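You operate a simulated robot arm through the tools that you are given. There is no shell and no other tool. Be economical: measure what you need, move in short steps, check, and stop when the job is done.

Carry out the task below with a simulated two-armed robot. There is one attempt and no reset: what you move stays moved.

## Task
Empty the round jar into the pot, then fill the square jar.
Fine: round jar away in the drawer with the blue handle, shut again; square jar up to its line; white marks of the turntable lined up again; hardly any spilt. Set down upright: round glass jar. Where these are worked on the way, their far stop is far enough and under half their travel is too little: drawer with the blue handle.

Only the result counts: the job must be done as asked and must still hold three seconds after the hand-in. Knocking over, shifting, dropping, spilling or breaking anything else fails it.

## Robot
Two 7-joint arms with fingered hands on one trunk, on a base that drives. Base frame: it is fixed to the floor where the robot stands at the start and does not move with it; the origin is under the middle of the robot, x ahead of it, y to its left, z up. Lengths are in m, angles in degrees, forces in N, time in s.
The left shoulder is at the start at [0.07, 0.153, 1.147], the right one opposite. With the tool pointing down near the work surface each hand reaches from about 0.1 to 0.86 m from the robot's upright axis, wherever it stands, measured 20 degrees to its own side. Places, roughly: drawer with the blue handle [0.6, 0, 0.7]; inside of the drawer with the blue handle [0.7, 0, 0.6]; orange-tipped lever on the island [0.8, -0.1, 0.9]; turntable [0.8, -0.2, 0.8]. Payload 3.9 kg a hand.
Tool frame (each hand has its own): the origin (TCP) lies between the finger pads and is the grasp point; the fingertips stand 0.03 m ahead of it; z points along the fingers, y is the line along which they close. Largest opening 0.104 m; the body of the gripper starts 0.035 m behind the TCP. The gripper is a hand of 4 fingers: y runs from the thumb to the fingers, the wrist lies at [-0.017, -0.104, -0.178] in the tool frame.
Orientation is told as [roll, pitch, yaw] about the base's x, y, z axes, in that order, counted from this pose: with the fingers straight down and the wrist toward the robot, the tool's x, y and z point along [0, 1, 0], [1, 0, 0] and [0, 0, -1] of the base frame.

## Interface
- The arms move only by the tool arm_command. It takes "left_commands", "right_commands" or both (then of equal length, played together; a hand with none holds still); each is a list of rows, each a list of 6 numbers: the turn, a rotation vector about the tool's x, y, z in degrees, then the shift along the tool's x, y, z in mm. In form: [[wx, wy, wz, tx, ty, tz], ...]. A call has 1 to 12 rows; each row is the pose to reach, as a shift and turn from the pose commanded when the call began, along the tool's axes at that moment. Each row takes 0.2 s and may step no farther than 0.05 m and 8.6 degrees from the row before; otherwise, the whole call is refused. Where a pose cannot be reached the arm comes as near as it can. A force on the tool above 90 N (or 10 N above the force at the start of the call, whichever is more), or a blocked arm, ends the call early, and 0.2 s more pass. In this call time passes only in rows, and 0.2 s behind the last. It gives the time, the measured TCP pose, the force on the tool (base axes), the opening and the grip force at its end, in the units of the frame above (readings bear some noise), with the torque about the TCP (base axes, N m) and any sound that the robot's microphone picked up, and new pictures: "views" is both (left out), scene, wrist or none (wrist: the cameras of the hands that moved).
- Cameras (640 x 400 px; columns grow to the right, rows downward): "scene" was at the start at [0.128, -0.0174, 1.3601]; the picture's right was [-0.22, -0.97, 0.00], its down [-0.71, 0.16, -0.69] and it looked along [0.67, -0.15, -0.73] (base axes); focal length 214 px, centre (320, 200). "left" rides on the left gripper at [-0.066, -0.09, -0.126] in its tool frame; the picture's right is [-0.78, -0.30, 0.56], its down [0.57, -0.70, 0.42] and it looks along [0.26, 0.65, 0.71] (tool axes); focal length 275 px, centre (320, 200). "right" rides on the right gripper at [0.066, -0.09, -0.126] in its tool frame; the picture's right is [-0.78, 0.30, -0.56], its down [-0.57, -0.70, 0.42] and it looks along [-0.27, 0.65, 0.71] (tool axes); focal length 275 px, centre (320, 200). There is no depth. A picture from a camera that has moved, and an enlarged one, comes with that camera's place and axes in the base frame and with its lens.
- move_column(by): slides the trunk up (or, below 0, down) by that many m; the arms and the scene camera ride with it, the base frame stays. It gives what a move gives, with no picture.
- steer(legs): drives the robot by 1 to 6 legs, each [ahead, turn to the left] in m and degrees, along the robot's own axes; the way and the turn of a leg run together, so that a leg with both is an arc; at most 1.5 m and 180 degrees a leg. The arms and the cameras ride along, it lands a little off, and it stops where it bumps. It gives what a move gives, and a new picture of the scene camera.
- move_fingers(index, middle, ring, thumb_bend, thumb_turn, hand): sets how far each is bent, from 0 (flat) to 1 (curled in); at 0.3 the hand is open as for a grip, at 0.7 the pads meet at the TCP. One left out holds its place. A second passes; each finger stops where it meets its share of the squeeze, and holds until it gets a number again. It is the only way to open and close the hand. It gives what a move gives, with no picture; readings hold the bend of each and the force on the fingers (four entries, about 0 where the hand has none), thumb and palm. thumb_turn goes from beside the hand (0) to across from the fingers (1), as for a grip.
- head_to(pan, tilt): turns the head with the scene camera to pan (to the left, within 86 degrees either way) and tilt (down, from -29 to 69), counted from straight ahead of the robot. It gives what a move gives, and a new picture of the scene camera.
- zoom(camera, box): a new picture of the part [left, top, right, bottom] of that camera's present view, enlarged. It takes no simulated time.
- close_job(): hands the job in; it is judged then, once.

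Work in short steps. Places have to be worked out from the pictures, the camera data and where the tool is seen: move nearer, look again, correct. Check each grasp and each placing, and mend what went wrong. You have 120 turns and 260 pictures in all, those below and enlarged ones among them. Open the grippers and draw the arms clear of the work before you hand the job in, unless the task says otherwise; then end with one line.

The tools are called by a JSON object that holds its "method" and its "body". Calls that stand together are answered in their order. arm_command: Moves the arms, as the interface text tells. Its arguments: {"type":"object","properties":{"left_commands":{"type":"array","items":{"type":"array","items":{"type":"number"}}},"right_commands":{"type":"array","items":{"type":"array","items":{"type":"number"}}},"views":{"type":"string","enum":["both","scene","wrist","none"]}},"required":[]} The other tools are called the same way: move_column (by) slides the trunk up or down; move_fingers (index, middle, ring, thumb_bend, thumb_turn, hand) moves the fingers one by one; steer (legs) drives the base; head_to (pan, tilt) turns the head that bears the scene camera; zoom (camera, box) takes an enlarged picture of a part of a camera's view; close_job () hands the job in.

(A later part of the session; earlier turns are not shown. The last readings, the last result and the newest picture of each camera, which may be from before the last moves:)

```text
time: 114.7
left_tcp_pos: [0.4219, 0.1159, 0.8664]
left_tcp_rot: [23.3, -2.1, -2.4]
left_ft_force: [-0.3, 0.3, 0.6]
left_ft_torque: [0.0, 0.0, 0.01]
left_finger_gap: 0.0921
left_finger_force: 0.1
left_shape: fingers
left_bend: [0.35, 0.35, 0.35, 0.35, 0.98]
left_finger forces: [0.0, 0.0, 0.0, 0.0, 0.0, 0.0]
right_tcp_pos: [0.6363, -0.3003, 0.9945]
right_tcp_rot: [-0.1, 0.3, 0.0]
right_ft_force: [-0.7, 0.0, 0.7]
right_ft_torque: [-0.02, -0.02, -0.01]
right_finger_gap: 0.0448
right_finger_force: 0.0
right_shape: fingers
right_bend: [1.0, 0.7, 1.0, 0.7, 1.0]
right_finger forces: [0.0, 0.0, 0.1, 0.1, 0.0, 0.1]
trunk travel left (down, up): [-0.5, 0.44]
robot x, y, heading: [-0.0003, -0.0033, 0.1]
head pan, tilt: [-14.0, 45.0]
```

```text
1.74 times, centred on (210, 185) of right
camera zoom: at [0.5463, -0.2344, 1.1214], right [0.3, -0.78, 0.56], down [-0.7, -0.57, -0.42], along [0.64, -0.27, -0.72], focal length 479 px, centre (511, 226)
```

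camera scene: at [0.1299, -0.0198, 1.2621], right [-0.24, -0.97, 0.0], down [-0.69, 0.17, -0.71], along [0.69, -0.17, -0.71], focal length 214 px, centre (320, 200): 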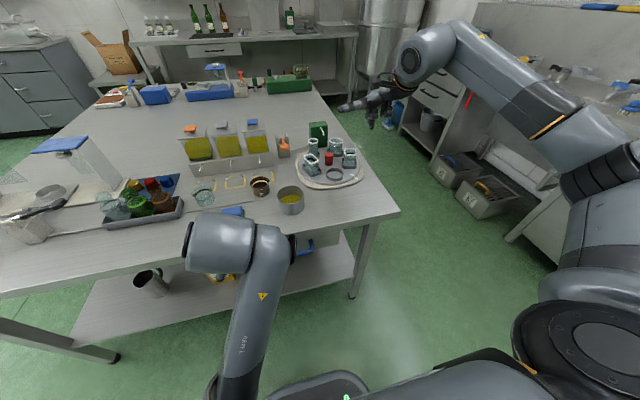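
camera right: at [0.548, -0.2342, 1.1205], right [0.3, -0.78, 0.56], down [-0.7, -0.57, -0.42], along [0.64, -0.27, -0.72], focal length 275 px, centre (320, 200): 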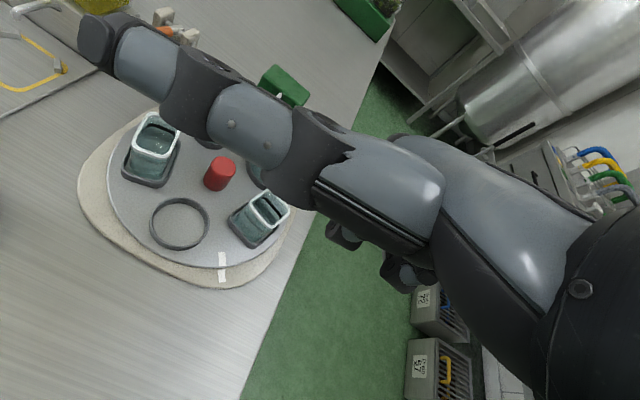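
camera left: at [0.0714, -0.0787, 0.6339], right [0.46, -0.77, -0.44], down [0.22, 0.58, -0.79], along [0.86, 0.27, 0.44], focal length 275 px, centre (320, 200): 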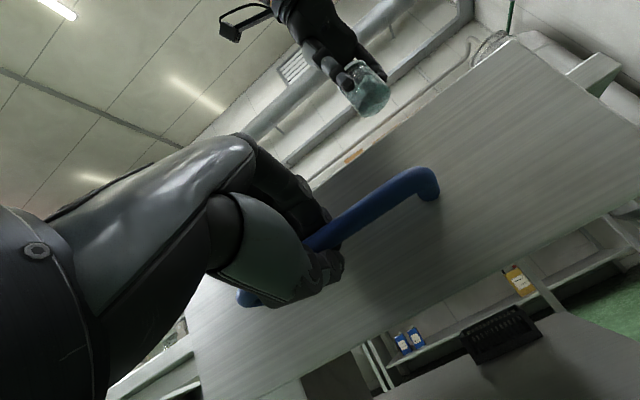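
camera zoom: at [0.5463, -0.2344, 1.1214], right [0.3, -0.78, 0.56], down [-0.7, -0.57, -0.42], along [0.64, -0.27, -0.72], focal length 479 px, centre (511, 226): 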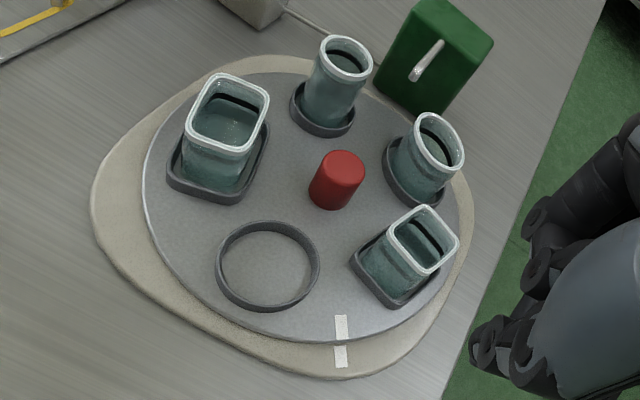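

The right-hand jar measures ~0.033×0.038 (square), the left ~0.028×0.042 (oblong), so the square one is on the right. Disc centre ≈(0.744, −0.21), radius ≈0.07. I move the pinch over the empty ring at (0.674, −0.21).

{"method": "arm_command", "body": {"right_commands": [[0, 0, 0, 30, 13, 10], [0, 0, 0, 60, 26, 25], [0, 0, 0, 90, 38, 45], [0, 0, 0, 90, 38, 75], [0, 0, 0, 90, 38, 100]], "views": "both"}}

{"method": "zoom", "body": {"camera": "scene", "box": [280, 90, 400, 200]}}

```text
time: 115.9
left_tcp_pos: [0.4215, 0.1164, 0.8671]
left_tcp_rot: [23.3, -2.1, -2.6]
left_ft_force: [0.4, -0.1, 0.1]
left_ft_torque: [-0.01, 0.0, -0.02]
left_finger_gap: 0.0923
left_finger_force: 0.1
left_shape: fingers
left_bend: [0.35, 0.35, 0.35, 0.35, 0.98]
left_finger forces: [0.0, 0.0, 0.0, 0.0, 0.1, 0.0]
right_tcp_pos: [0.6723, -0.2103, 0.8956]
right_tcp_rot: [0.0, 0.3, -0.1]
right_ft_force: [-0.3, -0.3, 0.4]
right_ft_torque: [0.03, -0.01, 0.0]
right_finger_gap: 0.0449
right_finger_force: 0.0
right_shape: fingers
right_bend: [1.0, 0.7, 1.0, 0.7, 1.0]
right_finger forces: [0.0, 0.1, 0.0, 0.0, 0.0, 0.0]
trunk travel left (down, up): [-0.5, 0.44]
robot x, y, heading: [0.0037, -0.004, -0.0]
head pan, tilt: [-14.0, 45.0]
camera scene: at [0.129, -0.0196, 1.2622], right [-0.24, -0.97, 0.0], down [-0.69, 0.17, -0.71], along [0.69, -0.17, -0.71], focal length 214 px, centre (320, 200)
camera right: at [0.5831, -0.1439, 1.0215], right [0.3, -0.78, 0.56], down [-0.7, -0.57, -0.42], along [0.64, -0.27, -0.72], focal length 275 px, centre (320, 200)
```

scene: 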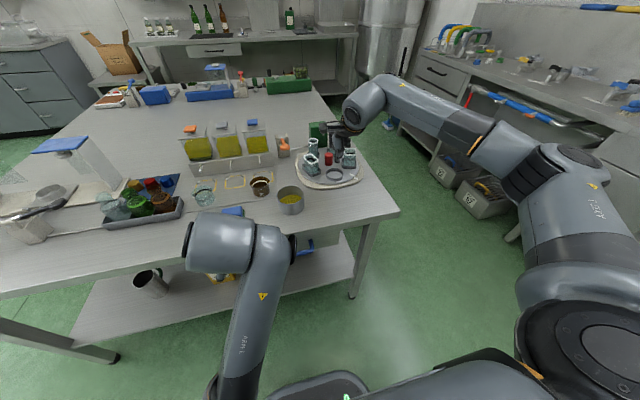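
right: 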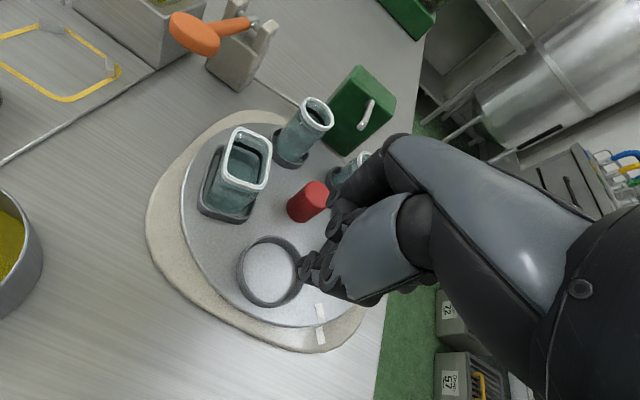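

```text
3.64 times, centred on (340, 145) of scene
camera zoom: at [0.129, -0.0196, 1.2622], right [-0.24, -0.97, 0.0], down [-0.69, 0.17, -0.71], along [0.69, -0.17, -0.71], focal length 780 px, centre (247, 400)
```

zoom: 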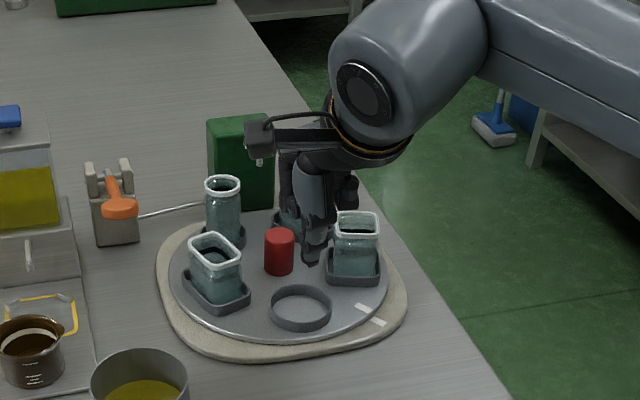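

The pinch is over the ring. I lower it in, with the tip to about z≈0.808.

{"method": "arm_command", "body": {"right_commands": [[0, 0, 0, 1, 2, 20], [0, 0, 0, 1, 2, 40], [0, 0, 0, 1, 2, 50], [0, 0, 0, 1, 2, 56]], "views": "wrist"}}

{"method": "zoom", "body": {"camera": "scene", "box": [280, 90, 400, 200]}}

```text
time: 116.9
left_tcp_pos: [0.4219, 0.1165, 0.8673]
left_tcp_rot: [23.2, -2.1, -2.7]
left_ft_force: [-1.0, -0.5, -0.4]
left_ft_torque: [0.03, -0.01, -0.01]
left_finger_gap: 0.0918
left_finger_force: 0.1
left_shape: fingers
left_bend: [0.35, 0.35, 0.35, 0.35, 0.98]
left_finger forces: [0.0, 0.0, 0.0, 0.1, 0.0, 0.0]
right_tcp_pos: [0.6753, -0.21, 0.8396]
right_tcp_rot: [0.0, 0.3, -0.1]
right_ft_force: [0.2, -0.4, 0.2]
right_ft_torque: [-0.01, 0.0, 0.0]
right_finger_gap: 0.0447
right_finger_force: 0.1
right_shape: fingers
right_bend: [1.0, 0.7, 1.0, 0.7, 1.0]
right_finger forces: [0.0, 0.0, 0.0, 0.1, 0.1, 0.1]
trunk travel left (down, up): [-0.5, 0.44]
robot x, y, heading: [-0.0035, 0.0032, -0.1]
head pan, tilt: [-14.0, 45.0]
camera right: at [0.5856, -0.1439, 0.9652], right [0.3, -0.78, 0.56], down [-0.7, -0.57, -0.42], along [0.64, -0.27, -0.72], focal length 275 px, centre (320, 200)
```

right: 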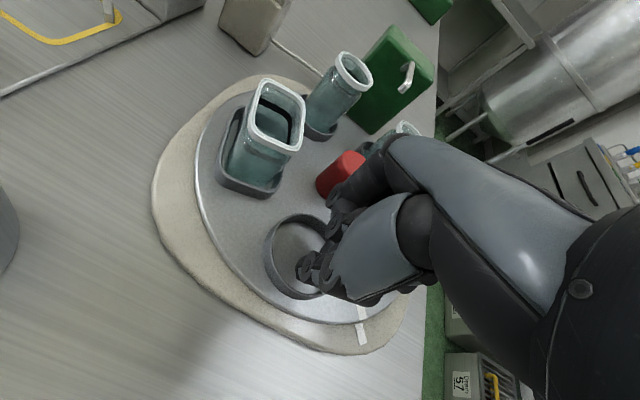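

```text
3.64 times, centred on (340, 145) of scene
camera zoom: at [0.1286, -0.0198, 1.2622], right [-0.24, -0.97, 0.0], down [-0.69, 0.17, -0.71], along [0.69, -0.17, -0.71], focal length 780 px, centre (247, 400)
```

zoom: 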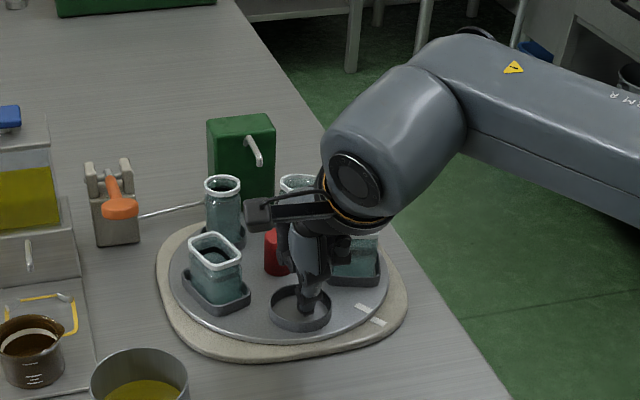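

The tip stands inside the ring. I sweep along the arc about (0.744, −0.21) by 40° to see the disc turn.

{"method": "arm_command", "body": {"right_commands": [[0, 0, 0, -6, 0, 0], [0, 0, 0, -12, 1, 0], [0, 0, 0, -18, 2, 0], [0, 0, 0, -24, 4, 0], [0, 0, 0, -29, 6, 0], [0, 0, 0, -34, 9, 0], [0, 0, 0, -40, 12, 0], [0, 0, 0, -44, 16, 0]], "views": "wrist"}}

{"method": "zoom", "body": {"camera": "scene", "box": [280, 90, 400, 200]}}

```text
time: 118.7
left_tcp_pos: [0.4218, 0.1155, 0.8671]
left_tcp_rot: [23.3, -2.0, -2.7]
left_ft_force: [0.6, 0.4, 0.1]
left_ft_torque: [0.01, 0.03, 0.02]
left_finger_gap: 0.0919
left_finger_force: 0.0
left_shape: fingers
left_bend: [0.35, 0.35, 0.35, 0.35, 0.98]
left_finger forces: [0.0, 0.0, 0.1, 0.0, 0.0, 0.0]
right_tcp_pos: [0.6919, -0.2551, 0.8381]
right_tcp_rot: [0.0, 0.3, -0.2]
right_ft_force: [0.1, 0.9, -0.1]
right_ft_torque: [0.02, 0.01, 0.01]
right_finger_gap: 0.045
right_finger_force: 0.2
right_shape: fingers
right_bend: [1.0, 0.7, 1.0, 0.7, 1.0]
right_finger forces: [0.0, 0.1, 0.0, 0.0, 0.1, 0.0]
trunk travel left (down, up): [-0.5, 0.44]
robot x, y, heading: [-0.002, -0.0002, -0.1]
head pan, tilt: [-14.0, 45.0]
camera right: at [0.6012, -0.1896, 0.9646], right [0.3, -0.78, 0.56], down [-0.7, -0.57, -0.42], along [0.64, -0.27, -0.72], focal length 275 px, centre (320, 200)
```

right: 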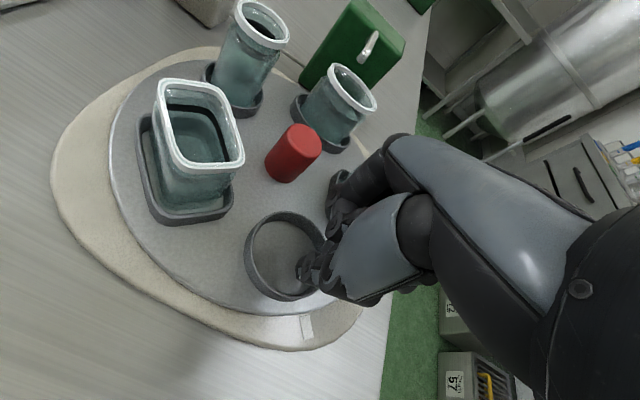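

```text
3.64 times, centred on (340, 145) of scene
camera zoom: at [0.1287, -0.0198, 1.2622], right [-0.24, -0.97, 0.0], down [-0.69, 0.17, -0.71], along [0.69, -0.17, -0.71], focal length 780 px, centre (247, 400)
```

zoom: 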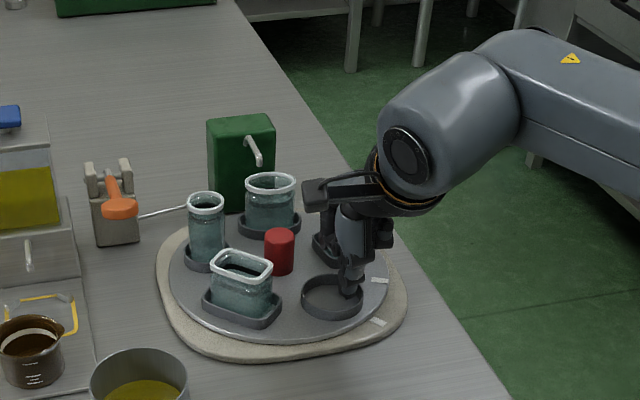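

The disc turns freely. I continue along the arc another 60°.

{"method": "arm_command", "body": {"right_commands": [[0, 0, 0, -8.5, 8.5, 0], [0, 0, 0, -15.4, 18.4, 0], [0, 0, 0, -20.4, 29.3, 0], [0, 0, 0, -23.6, 40.9, 0], [0, 0, 0, -24.6, 52.9, 0], [0, 0, 0, -23.6, 64.9, 0]], "views": "wrist"}}

{"method": "zoom", "body": {"camera": "scene", "box": [280, 90, 400, 200]}}

```text
time: 120.1
left_tcp_pos: [0.4208, 0.1159, 0.8666]
left_tcp_rot: [23.3, -2.2, -2.6]
left_ft_force: [0.1, -0.6, -0.6]
left_ft_torque: [0.01, 0.0, -0.02]
left_finger_gap: 0.0919
left_finger_force: 0.0
left_shape: fingers
left_bend: [0.35, 0.35, 0.35, 0.35, 0.98]
left_finger forces: [0.1, 0.0, 0.0, 0.0, 0.0, 0.0]
right_tcp_pos: [0.7584, -0.2796, 0.8383]
right_tcp_rot: [0.0, 0.3, -0.2]
right_ft_force: [0.5, -1.0, 1.1]
right_ft_torque: [0.01, 0.02, 0.0]
right_finger_gap: 0.045
right_finger_force: 0.2
right_shape: fingers
right_bend: [1.0, 0.7, 1.0, 0.7, 1.0]
right_finger forces: [0.2, 0.0, 0.1, 0.0, 0.9, 0.0]
trunk travel left (down, up): [-0.5, 0.44]
robot x, y, heading: [0.0004, -0.0035, -0.1]
head pan, tilt: [-14.0, 45.0]
camera right: at [0.6671, -0.213, 0.9645], right [0.3, -0.78, 0.56], down [-0.7, -0.57, -0.42], along [0.64, -0.27, -0.72], focal length 275 px, centre (320, 200)
```

right: 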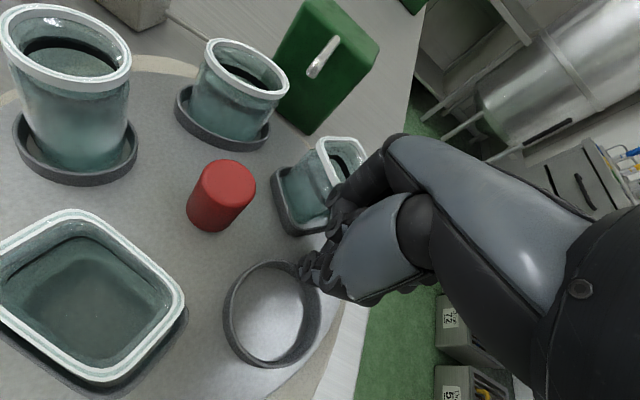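

```text
3.64 times, centred on (340, 145) of scene
camera zoom: at [0.129, -0.0194, 1.2622], right [-0.24, -0.97, 0.0], down [-0.69, 0.17, -0.71], along [0.69, -0.17, -0.71], focal length 780 px, centre (247, 400)
```

zoom: 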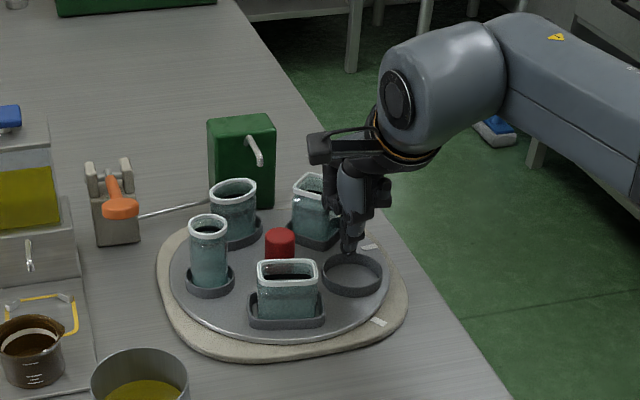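

The tip seems to be at the ring's far edge. I zoom in to see whether it is still inside.

{"method": "zoom", "body": {"camera": "right", "box": [200, 200, 400, 380]}}

{"method": "zoom", "body": {"camera": "scene", "box": [350, 130, 400, 180]}}

```text
2.22 times, centred on (300, 290) of right
camera zoom: at [0.6671, -0.213, 0.9645], right [0.3, -0.78, 0.56], down [-0.7, -0.57, -0.42], along [0.64, -0.27, -0.72], focal length 612 px, centre (364, 0)
```

zoom: 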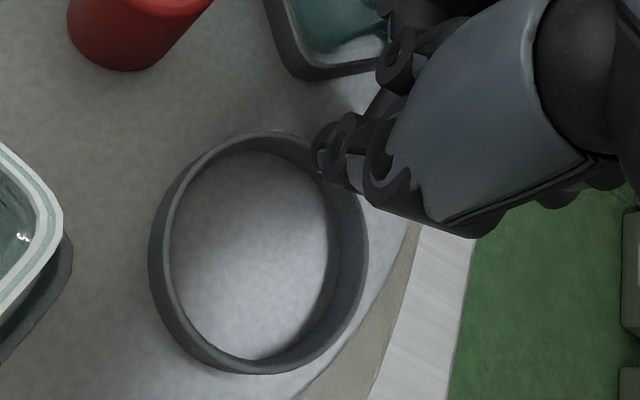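

```text
8.00 times, centred on (375, 155) of scene
camera zoom: at [0.129, -0.0194, 1.2622], right [-0.24, -0.97, 0.0], down [-0.69, 0.17, -0.71], along [0.69, -0.17, -0.71], focal length 1716 px, centre (-120, 560)
```

zoom: 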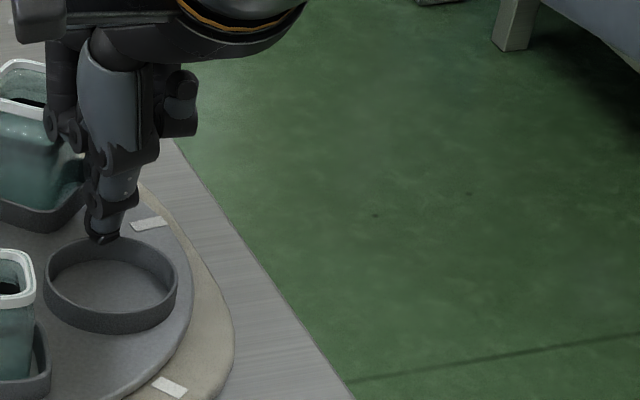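

The tip rode over the ring's low wall, because the pinch isn't deep enough. I lift and reshape: middle finger straighter (longer), thumb aside, the others curled.

{"method": "arm_command", "body": {"right_commands": [[0, 0, 0, 0, -5, -30], [0, 0, 0, 0, -20, -60], [0, 0, 0, 5, -40, -80]], "views": "none"}}

{"method": "move_fingers", "body": {"hand": "right", "index": 1, "middle": 0.4, "ring": 1, "thumb_bend": 0, "thumb_turn": 0}}

{"method": "zoom", "body": {"camera": "right", "box": [0, 0, 640, 400]}}

{"method": "zoom", "body": {"camera": "scene", "box": [280, 70, 420, 200]}}

```text
time: 120.9
left_tcp_pos: [0.4203, 0.1153, 0.868]
left_tcp_rot: [23.3, -2.2, -2.6]
left_ft_force: [-0.4, -0.8, 1.1]
left_ft_torque: [-0.04, -0.05, -0.01]
left_finger_gap: 0.0921
left_finger_force: 0.0
left_shape: fingers
left_bend: [0.35, 0.35, 0.35, 0.35, 0.98]
left_finger forces: [0.0, 0.0, 0.1, 0.0, 0.0, 0.1]
right_tcp_pos: [0.7163, -0.2743, 0.9197]
right_tcp_rot: [0.0, 0.3, -0.1]
right_ft_force: [-0.4, -0.7, 0.5]
right_ft_torque: [-0.02, -0.01, 0.01]
right_finger_gap: 0.0449
right_finger_force: 0.1
right_shape: fingers
right_bend: [1.0, 0.7, 1.0, 0.7, 1.0]
right_finger forces: [0.1, 0.0, 0.0, 0.1, 0.1, 0.0]
trunk travel left (down, up): [-0.5, 0.44]
robot x, y, heading: [0.0043, 0.0012, 0.0]
head pan, tilt: [-14.0, 45.0]
```

```text
time: 121.9
left_tcp_pos: [0.4214, 0.1155, 0.8677]
left_tcp_rot: [23.3, -2.1, -2.6]
left_ft_force: [0.1, 0.0, -0.3]
left_ft_torque: [0.01, 0.01, 0.02]
left_finger_gap: 0.092
left_finger_force: 0.1
left_shape: fingers
left_bend: [0.35, 0.35, 0.35, 0.35, 0.98]
left_finger forces: [0.0, 0.1, 0.0, 0.0, 0.1, 0.0]
right_tcp_pos: [0.7172, -0.2737, 0.9187]
right_tcp_rot: [0.0, 0.3, -0.1]
right_ft_force: [0.3, 0.1, -0.3]
right_ft_torque: [0.03, 0.02, 0.01]
right_finger_gap: 0.0972
right_finger_force: 0.0
right_shape: fingers
right_bend: [1.0, 0.4, 1.0, 0.0, 0.0]
right_finger forces: [0.0, 0.1, 0.0, 0.1, 0.0, 0.1]
trunk travel left (down, up): [-0.5, 0.44]
robot x, y, heading: [-0.0012, -0.0001, -0.1]
head pan, tilt: [-14.0, 45.0]
```

```text
1.00 times, centred on (320, 200) of right (not enlarged: the box is as wide or as high as the picture)
camera zoom: at [0.6273, -0.2081, 1.0451], right [0.3, -0.78, 0.56], down [-0.7, -0.57, -0.42], along [0.64, -0.27, -0.72], focal length 275 px, centre (320, 200)
```

zoom: 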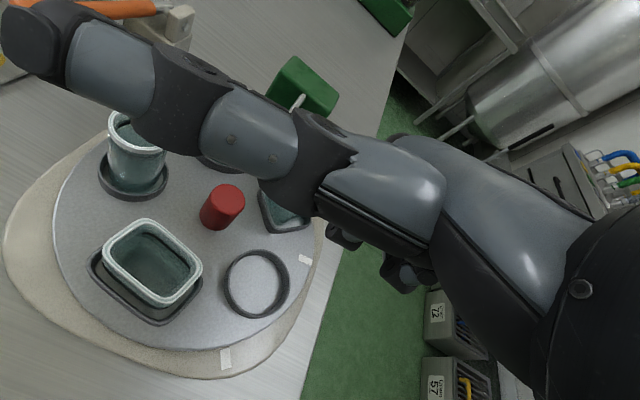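

```text
3.08 times, centred on (350, 135) of scene
camera zoom: at [0.1285, -0.0197, 1.2622], right [-0.24, -0.97, 0.0], down [-0.69, 0.17, -0.71], along [0.69, -0.17, -0.71], focal length 660 px, centre (228, 400)
```

zoom: 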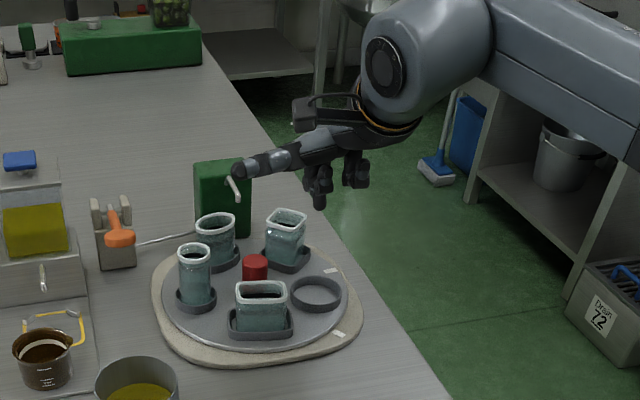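

Straightening doesn't lengthen it. Instead I'll use the pinch but lean the hand about 30° outward (palm off the disc to the right), so the tip can reach right down to the disc without the palm meeting any jars.

{"method": "move_fingers", "body": {"hand": "right", "index": 1, "middle": 0.7, "ring": 1, "thumb_bend": 0.7, "thumb_turn": 1}}

{"method": "arm_command", "body": {"right_commands": [[0, 8, 0, -2, 1, 0], [0, 16, 0, -4, 2, 10], [0, 24, 0, -6, 3, 25], [0, 30, 0, -8, 3, 40], [0, 30, 0, -8, 3, 55]], "views": "wrist"}}

{"method": "zoom", "body": {"camera": "scene", "box": [290, 90, 410, 200]}}

```text
time: 122.9
left_tcp_pos: [0.4212, 0.1156, 0.8673]
left_tcp_rot: [23.3, -2.0, -2.6]
left_ft_force: [-0.4, -0.9, -0.5]
left_ft_torque: [-0.01, -0.02, 0.02]
left_finger_gap: 0.0921
left_finger_force: 0.0
left_shape: fingers
left_bend: [0.35, 0.35, 0.35, 0.35, 0.98]
left_finger forces: [0.1, 0.1, 0.1, 0.1, 0.0, 0.1]
right_tcp_pos: [0.7177, -0.2745, 0.9199]
right_tcp_rot: [-0.1, 0.4, 0.0]
right_ft_force: [0.1, -0.5, 0.4]
right_ft_torque: [0.02, 0.02, 0.01]
right_finger_gap: 0.0451
right_finger_force: 0.2
right_shape: fingers
right_bend: [1.0, 0.7, 1.0, 0.7, 1.0]
right_finger forces: [0.0, 0.0, 0.1, 0.1, 0.0, 0.0]
trunk travel left (down, up): [-0.5, 0.44]
robot x, y, heading: [-0.0003, -0.0014, 0.1]
head pan, tilt: [-14.0, 45.0]
```

```text
time: 124.1
left_tcp_pos: [0.4206, 0.1166, 0.8669]
left_tcp_rot: [23.3, -2.1, -2.6]
left_ft_force: [0.0, 0.3, 0.7]
left_ft_torque: [0.04, -0.04, -0.02]
left_finger_gap: 0.0916
left_finger_force: 0.1
left_shape: fingers
left_bend: [0.35, 0.35, 0.35, 0.35, 0.98]
left_finger forces: [0.0, 0.0, 0.0, 0.0, 0.1, 0.0]
right_tcp_pos: [0.7192, -0.2803, 0.8864]
right_tcp_rot: [26.9, 0.4, -0.2]
right_ft_force: [-0.7, 0.0, -0.8]
right_ft_torque: [0.03, -0.03, -0.01]
right_finger_gap: 0.0451
right_finger_force: 0.1
right_shape: fingers
right_bend: [1.0, 0.7, 1.0, 0.7, 1.0]
right_finger forces: [0.1, 0.0, 0.0, 0.1, 0.0, 0.1]
right hand out of reach, approached as far as the arm can: row 4, 5
trunk travel left (down, up): [-0.5, 0.44]
robot x, y, heading: [-0.0025, -0.0005, -0.1]
head pan, tilt: [-14.0, 45.0]
camera right: at [0.6294, -0.2789, 1.0288], right [0.29, -0.95, 0.14], down [-0.71, -0.32, -0.63], along [0.64, 0.09, -0.76], focal length 275 px, centre (320, 200)
```

right: 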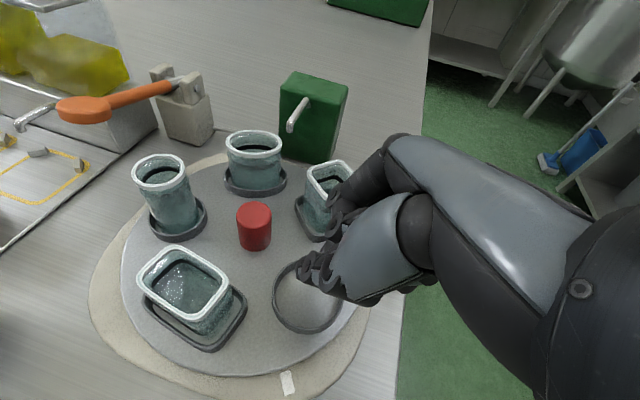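

```text
3.64 times, centred on (350, 145) of scene
camera zoom: at [0.1283, -0.0196, 1.2623], right [-0.24, -0.97, 0.0], down [-0.69, 0.17, -0.71], along [0.69, -0.17, -0.71], focal length 780 px, centre (211, 400)
```

zoom: 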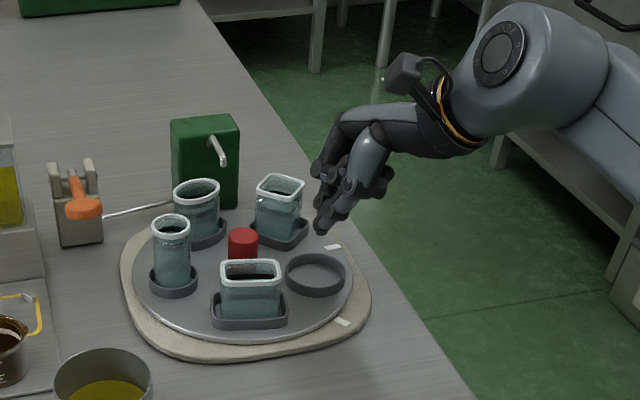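

Clear view now; the roll hit the edge of reach. I raise and draw back, then drive 5 cm closer for margin.

{"method": "arm_command", "body": {"right_commands": [[0, 0, 0, 12, -20, -22], [0, 0, 0, 23, -35, -45], [0, 0, 0, 23, -55, -45]], "views": "none"}}

{"method": "steer", "body": {"legs": [[0.055, 0]]}}

```text
time: 124.9
left_tcp_pos: [0.4201, 0.1156, 0.8679]
left_tcp_rot: [23.4, -2.2, -2.6]
left_ft_force: [0.7, 0.6, 1.4]
left_ft_torque: [-0.01, 0.02, 0.02]
left_finger_gap: 0.0917
left_finger_force: 0.1
left_shape: fingers
left_bend: [0.35, 0.35, 0.35, 0.35, 0.98]
left_finger forces: [0.0, 0.0, 0.1, 0.0, 0.0, 0.0]
right_tcp_pos: [0.6644, -0.2815, 0.9378]
right_tcp_rot: [27.0, 0.3, -0.1]
right_ft_force: [-0.6, 0.3, 1.2]
right_ft_torque: [0.0, -0.02, -0.01]
right_finger_gap: 0.0451
right_finger_force: 0.0
right_shape: fingers
right_bend: [1.0, 0.7, 1.0, 0.7, 1.0]
right_finger forces: [0.0, 0.1, 0.1, 0.1, 0.0, 0.0]
trunk travel left (down, up): [-0.5, 0.44]
robot x, y, heading: [-0.0017, -0.0021, 0.3]
head pan, tilt: [-14.0, 45.0]
```

```text
time: 125.9
left_tcp_pos: [0.4766, 0.1172, 0.8676]
left_tcp_rot: [23.3, -2.0, -2.6]
left_ft_force: [-0.8, -0.3, 0.4]
left_ft_torque: [0.0, 0.0, 0.03]
left_finger_gap: 0.092
left_finger_force: 0.1
left_shape: fingers
left_bend: [0.35, 0.35, 0.35, 0.35, 0.98]
left_finger forces: [0.0, 0.0, 0.0, 0.0, 0.0, 0.0]
right_tcp_pos: [0.7211, -0.2801, 0.9362]
right_tcp_rot: [27.1, 0.2, -0.2]
right_ft_force: [-0.7, -0.3, -0.5]
right_ft_torque: [0.02, 0.03, 0.01]
right_finger_gap: 0.0451
right_finger_force: 0.0
right_shape: fingers
right_bend: [1.0, 0.7, 1.0, 0.7, 1.0]
right_finger forces: [0.0, 0.1, 0.0, 0.0, 0.1, 0.0]
trunk travel left (down, up): [-0.5, 0.44]
robot x, y, heading: [0.0565, -0.0007, 0.1]
head pan, tilt: [-14.0, 45.0]
camera scene: at [0.1846, -0.0198, 1.2621], right [-0.24, -0.97, 0.0], down [-0.69, 0.17, -0.71], along [0.69, -0.17, -0.71], focal length 214 px, centre (320, 200)
```

scene: 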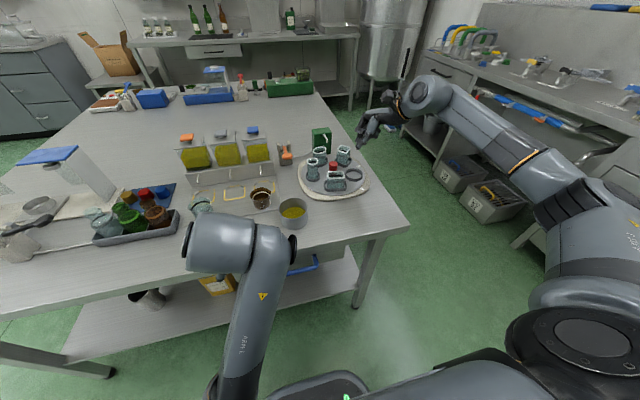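

I lower the tip toward the ring centre, stopping a little above.

{"method": "arm_command", "body": {"right_commands": [[0, 0, 0, -10, 0, 20], [0, 0, 0, -20, 0, 40], [0, 0, 0, -30, 0, 59], [0, 0, 0, -40, 0, 78]], "views": "wrist"}}

{"method": "zoom", "body": {"camera": "scene", "box": [290, 110, 400, 210]}}

```text
time: 126.9
left_tcp_pos: [0.4766, 0.1158, 0.8672]
left_tcp_rot: [23.4, -2.1, -2.6]
left_ft_force: [0.5, 0.0, 0.9]
left_ft_torque: [-0.01, -0.03, -0.02]
left_finger_gap: 0.0918
left_finger_force: 0.1
left_shape: fingers
left_bend: [0.35, 0.35, 0.35, 0.35, 0.98]
left_finger forces: [0.1, 0.0, 0.0, 0.0, 0.0, 0.0]
right_tcp_pos: [0.7185, -0.2809, 0.8504]
right_tcp_rot: [27.0, 0.3, -0.2]
right_ft_force: [0.7, 0.8, 0.5]
right_ft_torque: [-0.01, -0.02, 0.03]
right_finger_gap: 0.0449
right_finger_force: 0.1
right_shape: fingers
right_bend: [1.0, 0.7, 1.0, 0.7, 1.0]
right_finger forces: [0.0, 0.1, 0.0, 0.0, 0.0, 0.0]
trunk travel left (down, up): [-0.5, 0.44]
robot x, y, heading: [0.0534, -0.0034, -0.1]
head pan, tilt: [-14.0, 45.0]
camera right: at [0.6292, -0.2789, 0.992], right [0.29, -0.95, 0.14], down [-0.71, -0.32, -0.64], along [0.65, 0.09, -0.76], focal length 275 px, centre (320, 200)
```

right: 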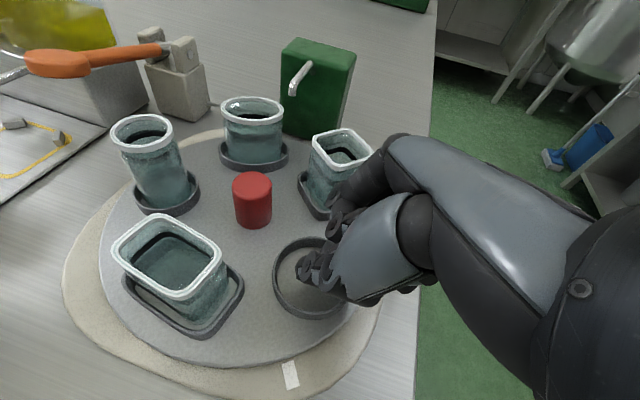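

```text
4.00 times, centred on (345, 160) of scene
camera zoom: at [0.1841, -0.0201, 1.2622], right [-0.24, -0.97, 0.0], down [-0.69, 0.17, -0.71], along [0.69, -0.17, -0.71], focal length 858 px, centre (220, 360)
```

zoom: 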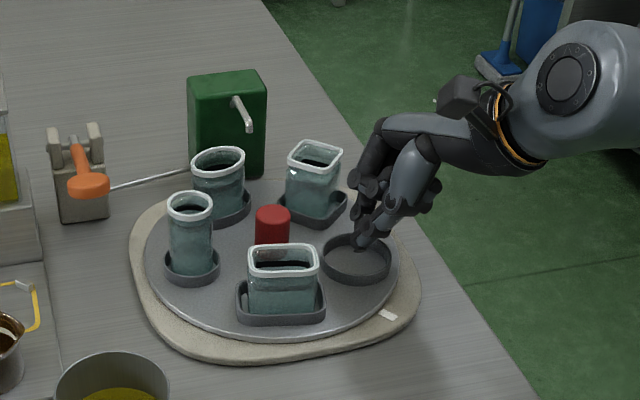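

The tip is over the ring interior. I lower the last 25 mm in small steps.

{"method": "arm_command", "body": {"right_commands": [[0, 0, 0, -4, -2, 8], [0, 0, 0, -8, -4, 15], [0, 0, 0, -11, -4, 20], [0, 0, 0, -12, -4, 23]], "views": "wrist"}}

{"method": "zoom", "body": {"camera": "scene", "box": [330, 130, 400, 190]}}

```text
time: 127.9
left_tcp_pos: [0.4755, 0.1173, 0.8673]
left_tcp_rot: [23.2, -2.3, -2.5]
left_ft_force: [-0.4, -0.6, -0.1]
left_ft_torque: [0.01, 0.0, 0.02]
left_finger_gap: 0.0918
left_finger_force: 0.0
left_shape: fingers
left_bend: [0.35, 0.35, 0.35, 0.35, 0.98]
left_finger forces: [0.0, 0.0, 0.0, 0.0, 0.0, 0.0]
right_tcp_pos: [0.7159, -0.2785, 0.8296]
right_tcp_rot: [27.1, 0.0, -0.2]
right_ft_force: [1.9, 3.2, 14.7]
right_ft_torque: [0.11, -0.1, -0.03]
right_finger_gap: 0.0451
right_finger_force: 7.3
right_shape: fingers
right_bend: [1.0, 0.71, 1.0, 0.7, 1.0]
right_finger forces: [0.0, 14.2, 0.1, 0.0, 0.0, 0.1]
trunk travel left (down, up): [-0.5, 0.44]
robot x, y, heading: [0.0579, 0.0001, 0.1]
head pan, tilt: [-14.0, 45.0]
camera right: at [0.6245, -0.2768, 0.9707], right [0.29, -0.95, 0.14], down [-0.7, -0.31, -0.64], along [0.65, 0.09, -0.75], focal length 275 px, centre (320, 200)
```

right: 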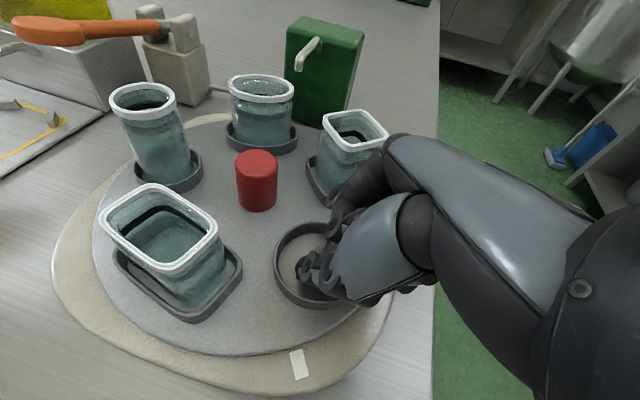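

```text
6.67 times, centred on (365, 160) of scene
camera zoom: at [0.1817, -0.0183, 1.2627], right [-0.24, -0.97, 0.0], down [-0.69, 0.17, -0.71], along [0.69, -0.17, -0.71], focal length 1430 px, centre (20, 467)
```

zoom: 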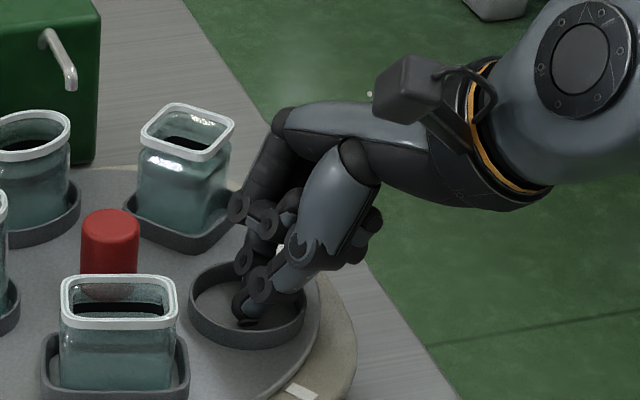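

The tip touches the disc at 15 N, so I raise it a few mm and sweep on along the arc.

{"method": "arm_command", "body": {"right_commands": [[0, 0, 0, 3, 0, -5], [0, 0, 0, -1.5, 10.7, -7.3], [0, 0, 0, -4.2, 22.2, -8.7], [0, 0, 0, -5.1, 34, -9.1], [0, 0, 0, -4.2, 45.8, -8.7]], "views": "wrist"}}

{"method": "zoom", "body": {"camera": "scene", "box": [290, 110, 400, 210]}}

```text
time: 129.1
left_tcp_pos: [0.4755, 0.1174, 0.8666]
left_tcp_rot: [23.3, -2.1, -2.6]
left_ft_force: [-0.3, -0.1, -0.9]
left_ft_torque: [0.01, 0.02, 0.01]
left_finger_gap: 0.0921
left_finger_force: 0.0
left_shape: fingers
left_bend: [0.35, 0.35, 0.35, 0.35, 0.98]
left_finger forces: [0.1, 0.1, 0.0, 0.1, 0.0, 0.1]
right_tcp_pos: [0.737, -0.289, 0.8309]
right_tcp_rot: [26.9, 0.3, -0.3]
right_ft_force: [-0.9, 1.1, 3.8]
right_ft_torque: [0.02, -0.03, 0.04]
right_finger_gap: 0.0453
right_finger_force: 2.3
right_shape: fingers
right_bend: [1.0, 0.71, 1.0, 0.7, 1.0]
right_finger forces: [0.0, 4.3, 0.1, 0.0, 0.1, 0.0]
right hand out of reach, approached as far as the arm can: row 4, 5
trunk travel left (down, up): [-0.5, 0.44]
robot x, y, heading: [0.0575, 0.0012, -0.1]
head pan, tilt: [-14.0, 45.0]
camera right: at [0.6469, -0.287, 0.973], right [0.29, -0.95, 0.14], down [-0.71, -0.32, -0.63], along [0.64, 0.08, -0.76], focal length 275 px, centre (320, 200)
```

right: 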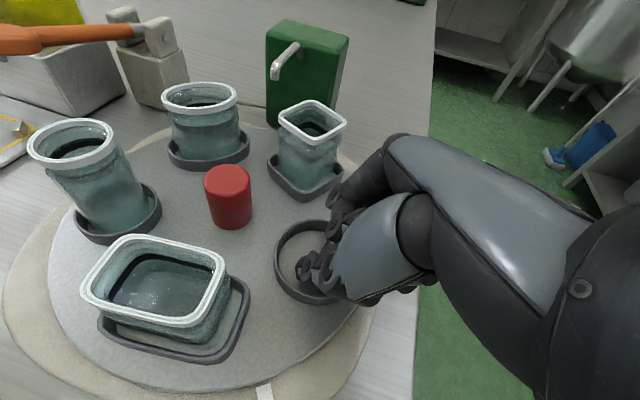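

```text
4.00 times, centred on (345, 160) of scene
camera zoom: at [0.1829, -0.0192, 1.2623], right [-0.24, -0.97, 0.0], down [-0.69, 0.17, -0.71], along [0.69, -0.17, -0.71], focal length 858 px, centre (220, 360)
```

zoom: 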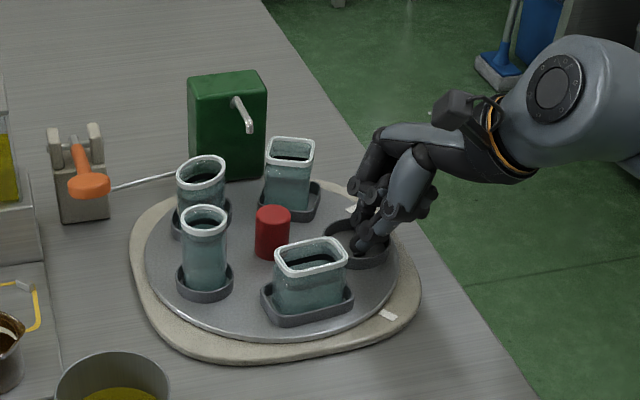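

The disc is turning; square jar now near 330°. The arm is at its reach edge, so I drive 3 cm forward, which pushes the ring along tangentially (+x).

{"method": "steer", "body": {"legs": [[0.03, 0]]}}

{"method": "zoom", "body": {"camera": "right", "box": [0, 0, 640, 400]}}

{"method": "zoom", "body": {"camera": "scene", "box": [290, 120, 400, 220]}}

```text
time: 129.9
left_tcp_pos: [0.5069, 0.1158, 0.8678]
left_tcp_rot: [23.4, -2.0, -2.6]
left_ft_force: [0.8, 0.4, -0.5]
left_ft_torque: [0.03, 0.01, -0.04]
left_finger_gap: 0.0916
left_finger_force: 0.2
left_shape: fingers
left_bend: [0.35, 0.35, 0.35, 0.35, 0.98]
left_finger forces: [0.1, 0.0, 0.0, 0.0, 0.0, 0.0]
right_tcp_pos: [0.7682, -0.2915, 0.83]
right_tcp_rot: [26.9, 0.3, -0.3]
right_ft_force: [0.8, -0.9, 4.7]
right_ft_torque: [-0.03, -0.04, 0.0]
right_finger_gap: 0.0449
right_finger_force: 2.4
right_shape: fingers
right_bend: [1.0, 0.71, 1.0, 0.7, 1.0]
right_finger forces: [0.0, 4.7, 0.0, 0.1, 0.1, 0.1]
trunk travel left (down, up): [-0.5, 0.44]
robot x, y, heading: [0.0832, -0.0025, -0.0]
head pan, tilt: [-14.0, 45.0]
camera scene: at [0.2141, -0.0199, 1.2621], right [-0.24, -0.97, 0.0], down [-0.69, 0.17, -0.71], along [0.69, -0.17, -0.71], focal length 214 px, centre (320, 200)
```

scene: 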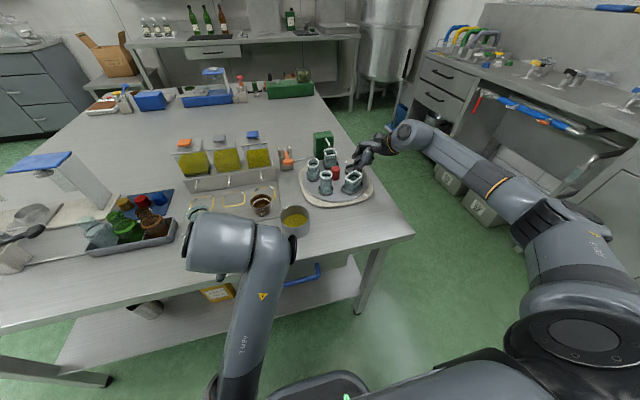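

```text
1.00 times, centred on (320, 200) of right (not enlarged: the box is as wide or as high as the picture)
camera zoom: at [0.6774, -0.2883, 0.9724], right [0.29, -0.95, 0.14], down [-0.71, -0.31, -0.63], along [0.64, 0.08, -0.76], focal length 275 px, centre (320, 200)
```

zoom: 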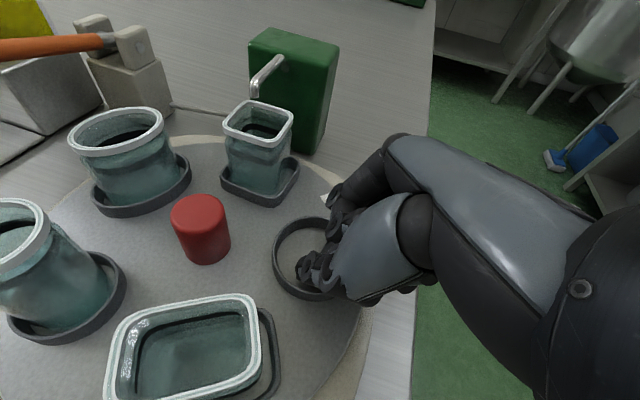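

```text
4.00 times, centred on (345, 170) of scene
camera zoom: at [0.2141, -0.0199, 1.2621], right [-0.24, -0.97, 0.0], down [-0.69, 0.17, -0.71], along [0.69, -0.17, -0.71], focal length 858 px, centre (220, 320)
```

zoom: 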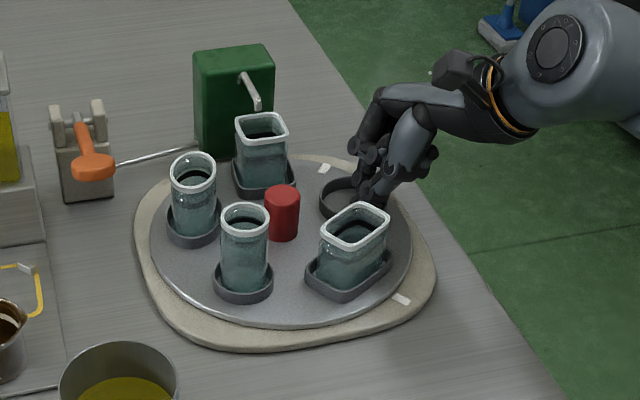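

The square jar is almost under the spout, perhaps 4° short. I nudge the ring about 5 mm further along the arc.

{"method": "arm_command", "body": {"right_commands": [[0, 0, 0, 0.5, 2.5, 0], [0, 0, 0, 1, 5, 0.5]], "views": "wrist"}}

{"method": "zoom", "body": {"camera": "scene", "box": [320, 125, 370, 175]}}

```text
time: 130.5
left_tcp_pos: [0.5058, 0.1153, 0.8682]
left_tcp_rot: [23.3, -2.2, -2.7]
left_ft_force: [-1.2, 0.2, 0.3]
left_ft_torque: [0.0, 0.02, 0.03]
left_finger_gap: 0.092
left_finger_force: 0.0
left_shape: fingers
left_bend: [0.35, 0.35, 0.35, 0.35, 0.98]
left_finger forces: [0.1, 0.1, 0.0, 0.0, 0.1, 0.0]
right_tcp_pos: [0.7721, -0.29, 0.8308]
right_tcp_rot: [26.9, 0.3, -0.5]
right_ft_force: [-0.3, 1.2, 2.0]
right_ft_torque: [0.04, -0.02, -0.03]
right_finger_gap: 0.0447
right_finger_force: 1.4
right_shape: fingers
right_bend: [1.0, 0.71, 1.0, 0.7, 1.0]
right_finger forces: [0.0, 2.2, 0.0, 0.0, 0.0, 0.1]
trunk travel left (down, up): [-0.5, 0.44]
robot x, y, heading: [0.0877, 0.0002, -0.1]
head pan, tilt: [-14.0, 45.0]
camera right: at [0.6818, -0.2871, 0.9732], right [0.29, -0.95, 0.14], down [-0.71, -0.31, -0.63], along [0.64, 0.08, -0.76], focal length 275 px, centre (320, 200)
```

right: 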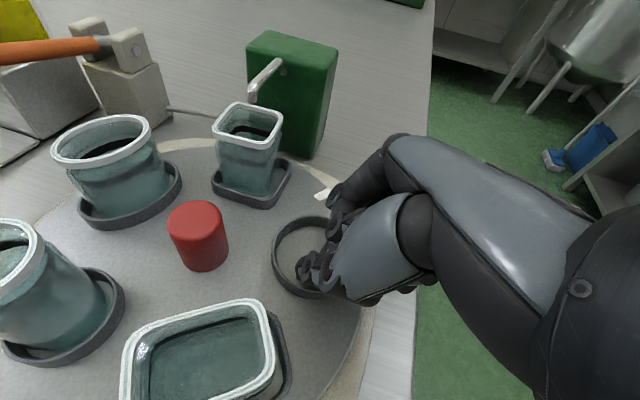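

```text
8.00 times, centred on (345, 150) of scene
camera zoom: at [0.2133, -0.0196, 1.2623], right [-0.24, -0.97, 0.0], down [-0.69, 0.17, -0.71], along [0.69, -0.17, -0.71], focal length 1716 px, centre (120, 600)
```

zoom: 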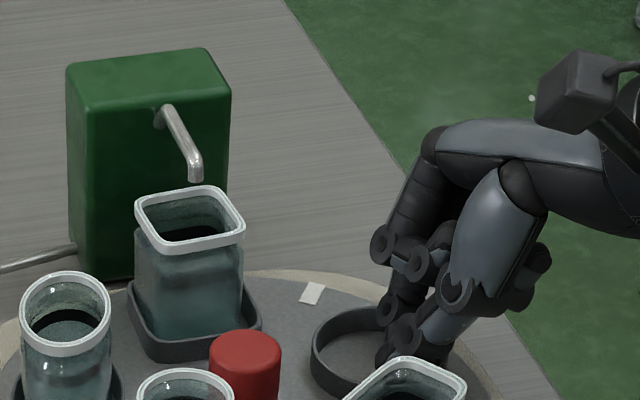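

The nozzle tip's height matters, so I zoom the wrist view to triangulate it against the rim.

{"method": "zoom", "body": {"camera": "right", "box": [195, 20, 345, 220]}}

```text
2.00 times, centred on (270, 120) of right
camera zoom: at [0.6818, -0.2871, 0.9732], right [0.29, -0.95, 0.14], down [-0.71, -0.31, -0.63], along [0.64, 0.08, -0.76], focal length 551 px, centre (420, 360)
```

zoom: 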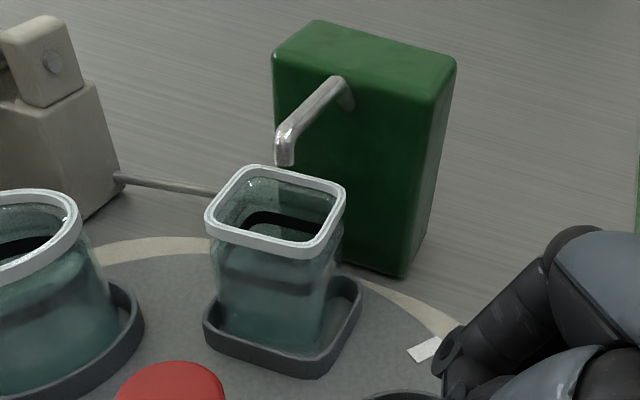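

The nozzle tip is at (0.838, −0.207, 0.866) and the square jar's rim centre at (0.838, −0.204, 0.85), so they are well aligned. I lift the hand straight out of the ring.

{"method": "arm_command", "body": {"right_commands": [[0, 0, 0, 9, -1, -18], [0, 0, 0, 18, -2, -36], [0, 0, 0, 30, -4, -58], [0, 0, 0, 45, -15, -89], [0, -8, 0, 50, -40, -100], [0, -16, 0, 55, -70, -105], [0, -24, 0, 60, -100, -110]], "views": "scene"}}

{"method": "zoom", "body": {"camera": "scene", "box": [280, 125, 390, 215]}}

```text
time: 132.1
left_tcp_pos: [0.5059, 0.1164, 0.8684]
left_tcp_rot: [23.3, -2.3, -2.6]
left_ft_force: [0.5, 0.5, -0.2]
left_ft_torque: [-0.04, -0.03, 0.02]
left_finger_gap: 0.0921
left_finger_force: 0.1
left_shape: fingers
left_bend: [0.35, 0.35, 0.35, 0.35, 0.98]
left_finger forces: [0.0, 0.0, 0.1, 0.0, 0.1, 0.0]
right_tcp_pos: [0.6715, -0.2859, 0.9569]
right_tcp_rot: [2.8, 0.3, -0.3]
right_ft_force: [-0.1, -0.1, 0.1]
right_ft_torque: [-0.03, 0.01, 0.01]
right_finger_gap: 0.0448
right_finger_force: 0.1
right_shape: fingers
right_bend: [1.0, 0.7, 1.0, 0.7, 1.0]
right_finger forces: [0.0, 0.0, 0.0, 0.0, 0.1, 0.1]
trunk travel left (down, up): [-0.5, 0.44]
robot x, y, heading: [0.0856, -0.0011, 0.0]
head pan, tilt: [-14.0, 45.0]
camera scene: at [0.2124, -0.0192, 1.2624], right [-0.24, -0.97, 0.0], down [-0.69, 0.17, -0.71], along [0.69, -0.17, -0.71], focal length 214 px, centre (320, 200)
```

scene: 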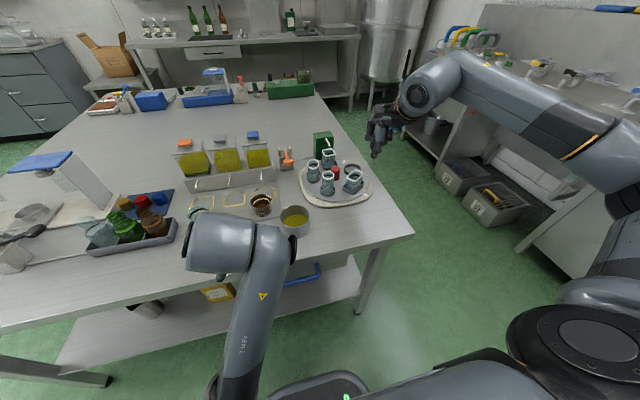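

```text
4.44 times, centred on (335, 170) of scene
camera zoom: at [0.2124, -0.0192, 1.2624], right [-0.24, -0.97, 0.0], down [-0.69, 0.17, -0.71], along [0.69, -0.17, -0.71], focal length 953 px, centre (253, 333)
```

zoom: 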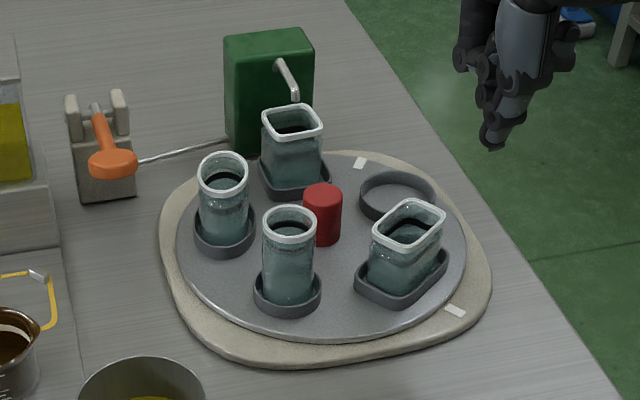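

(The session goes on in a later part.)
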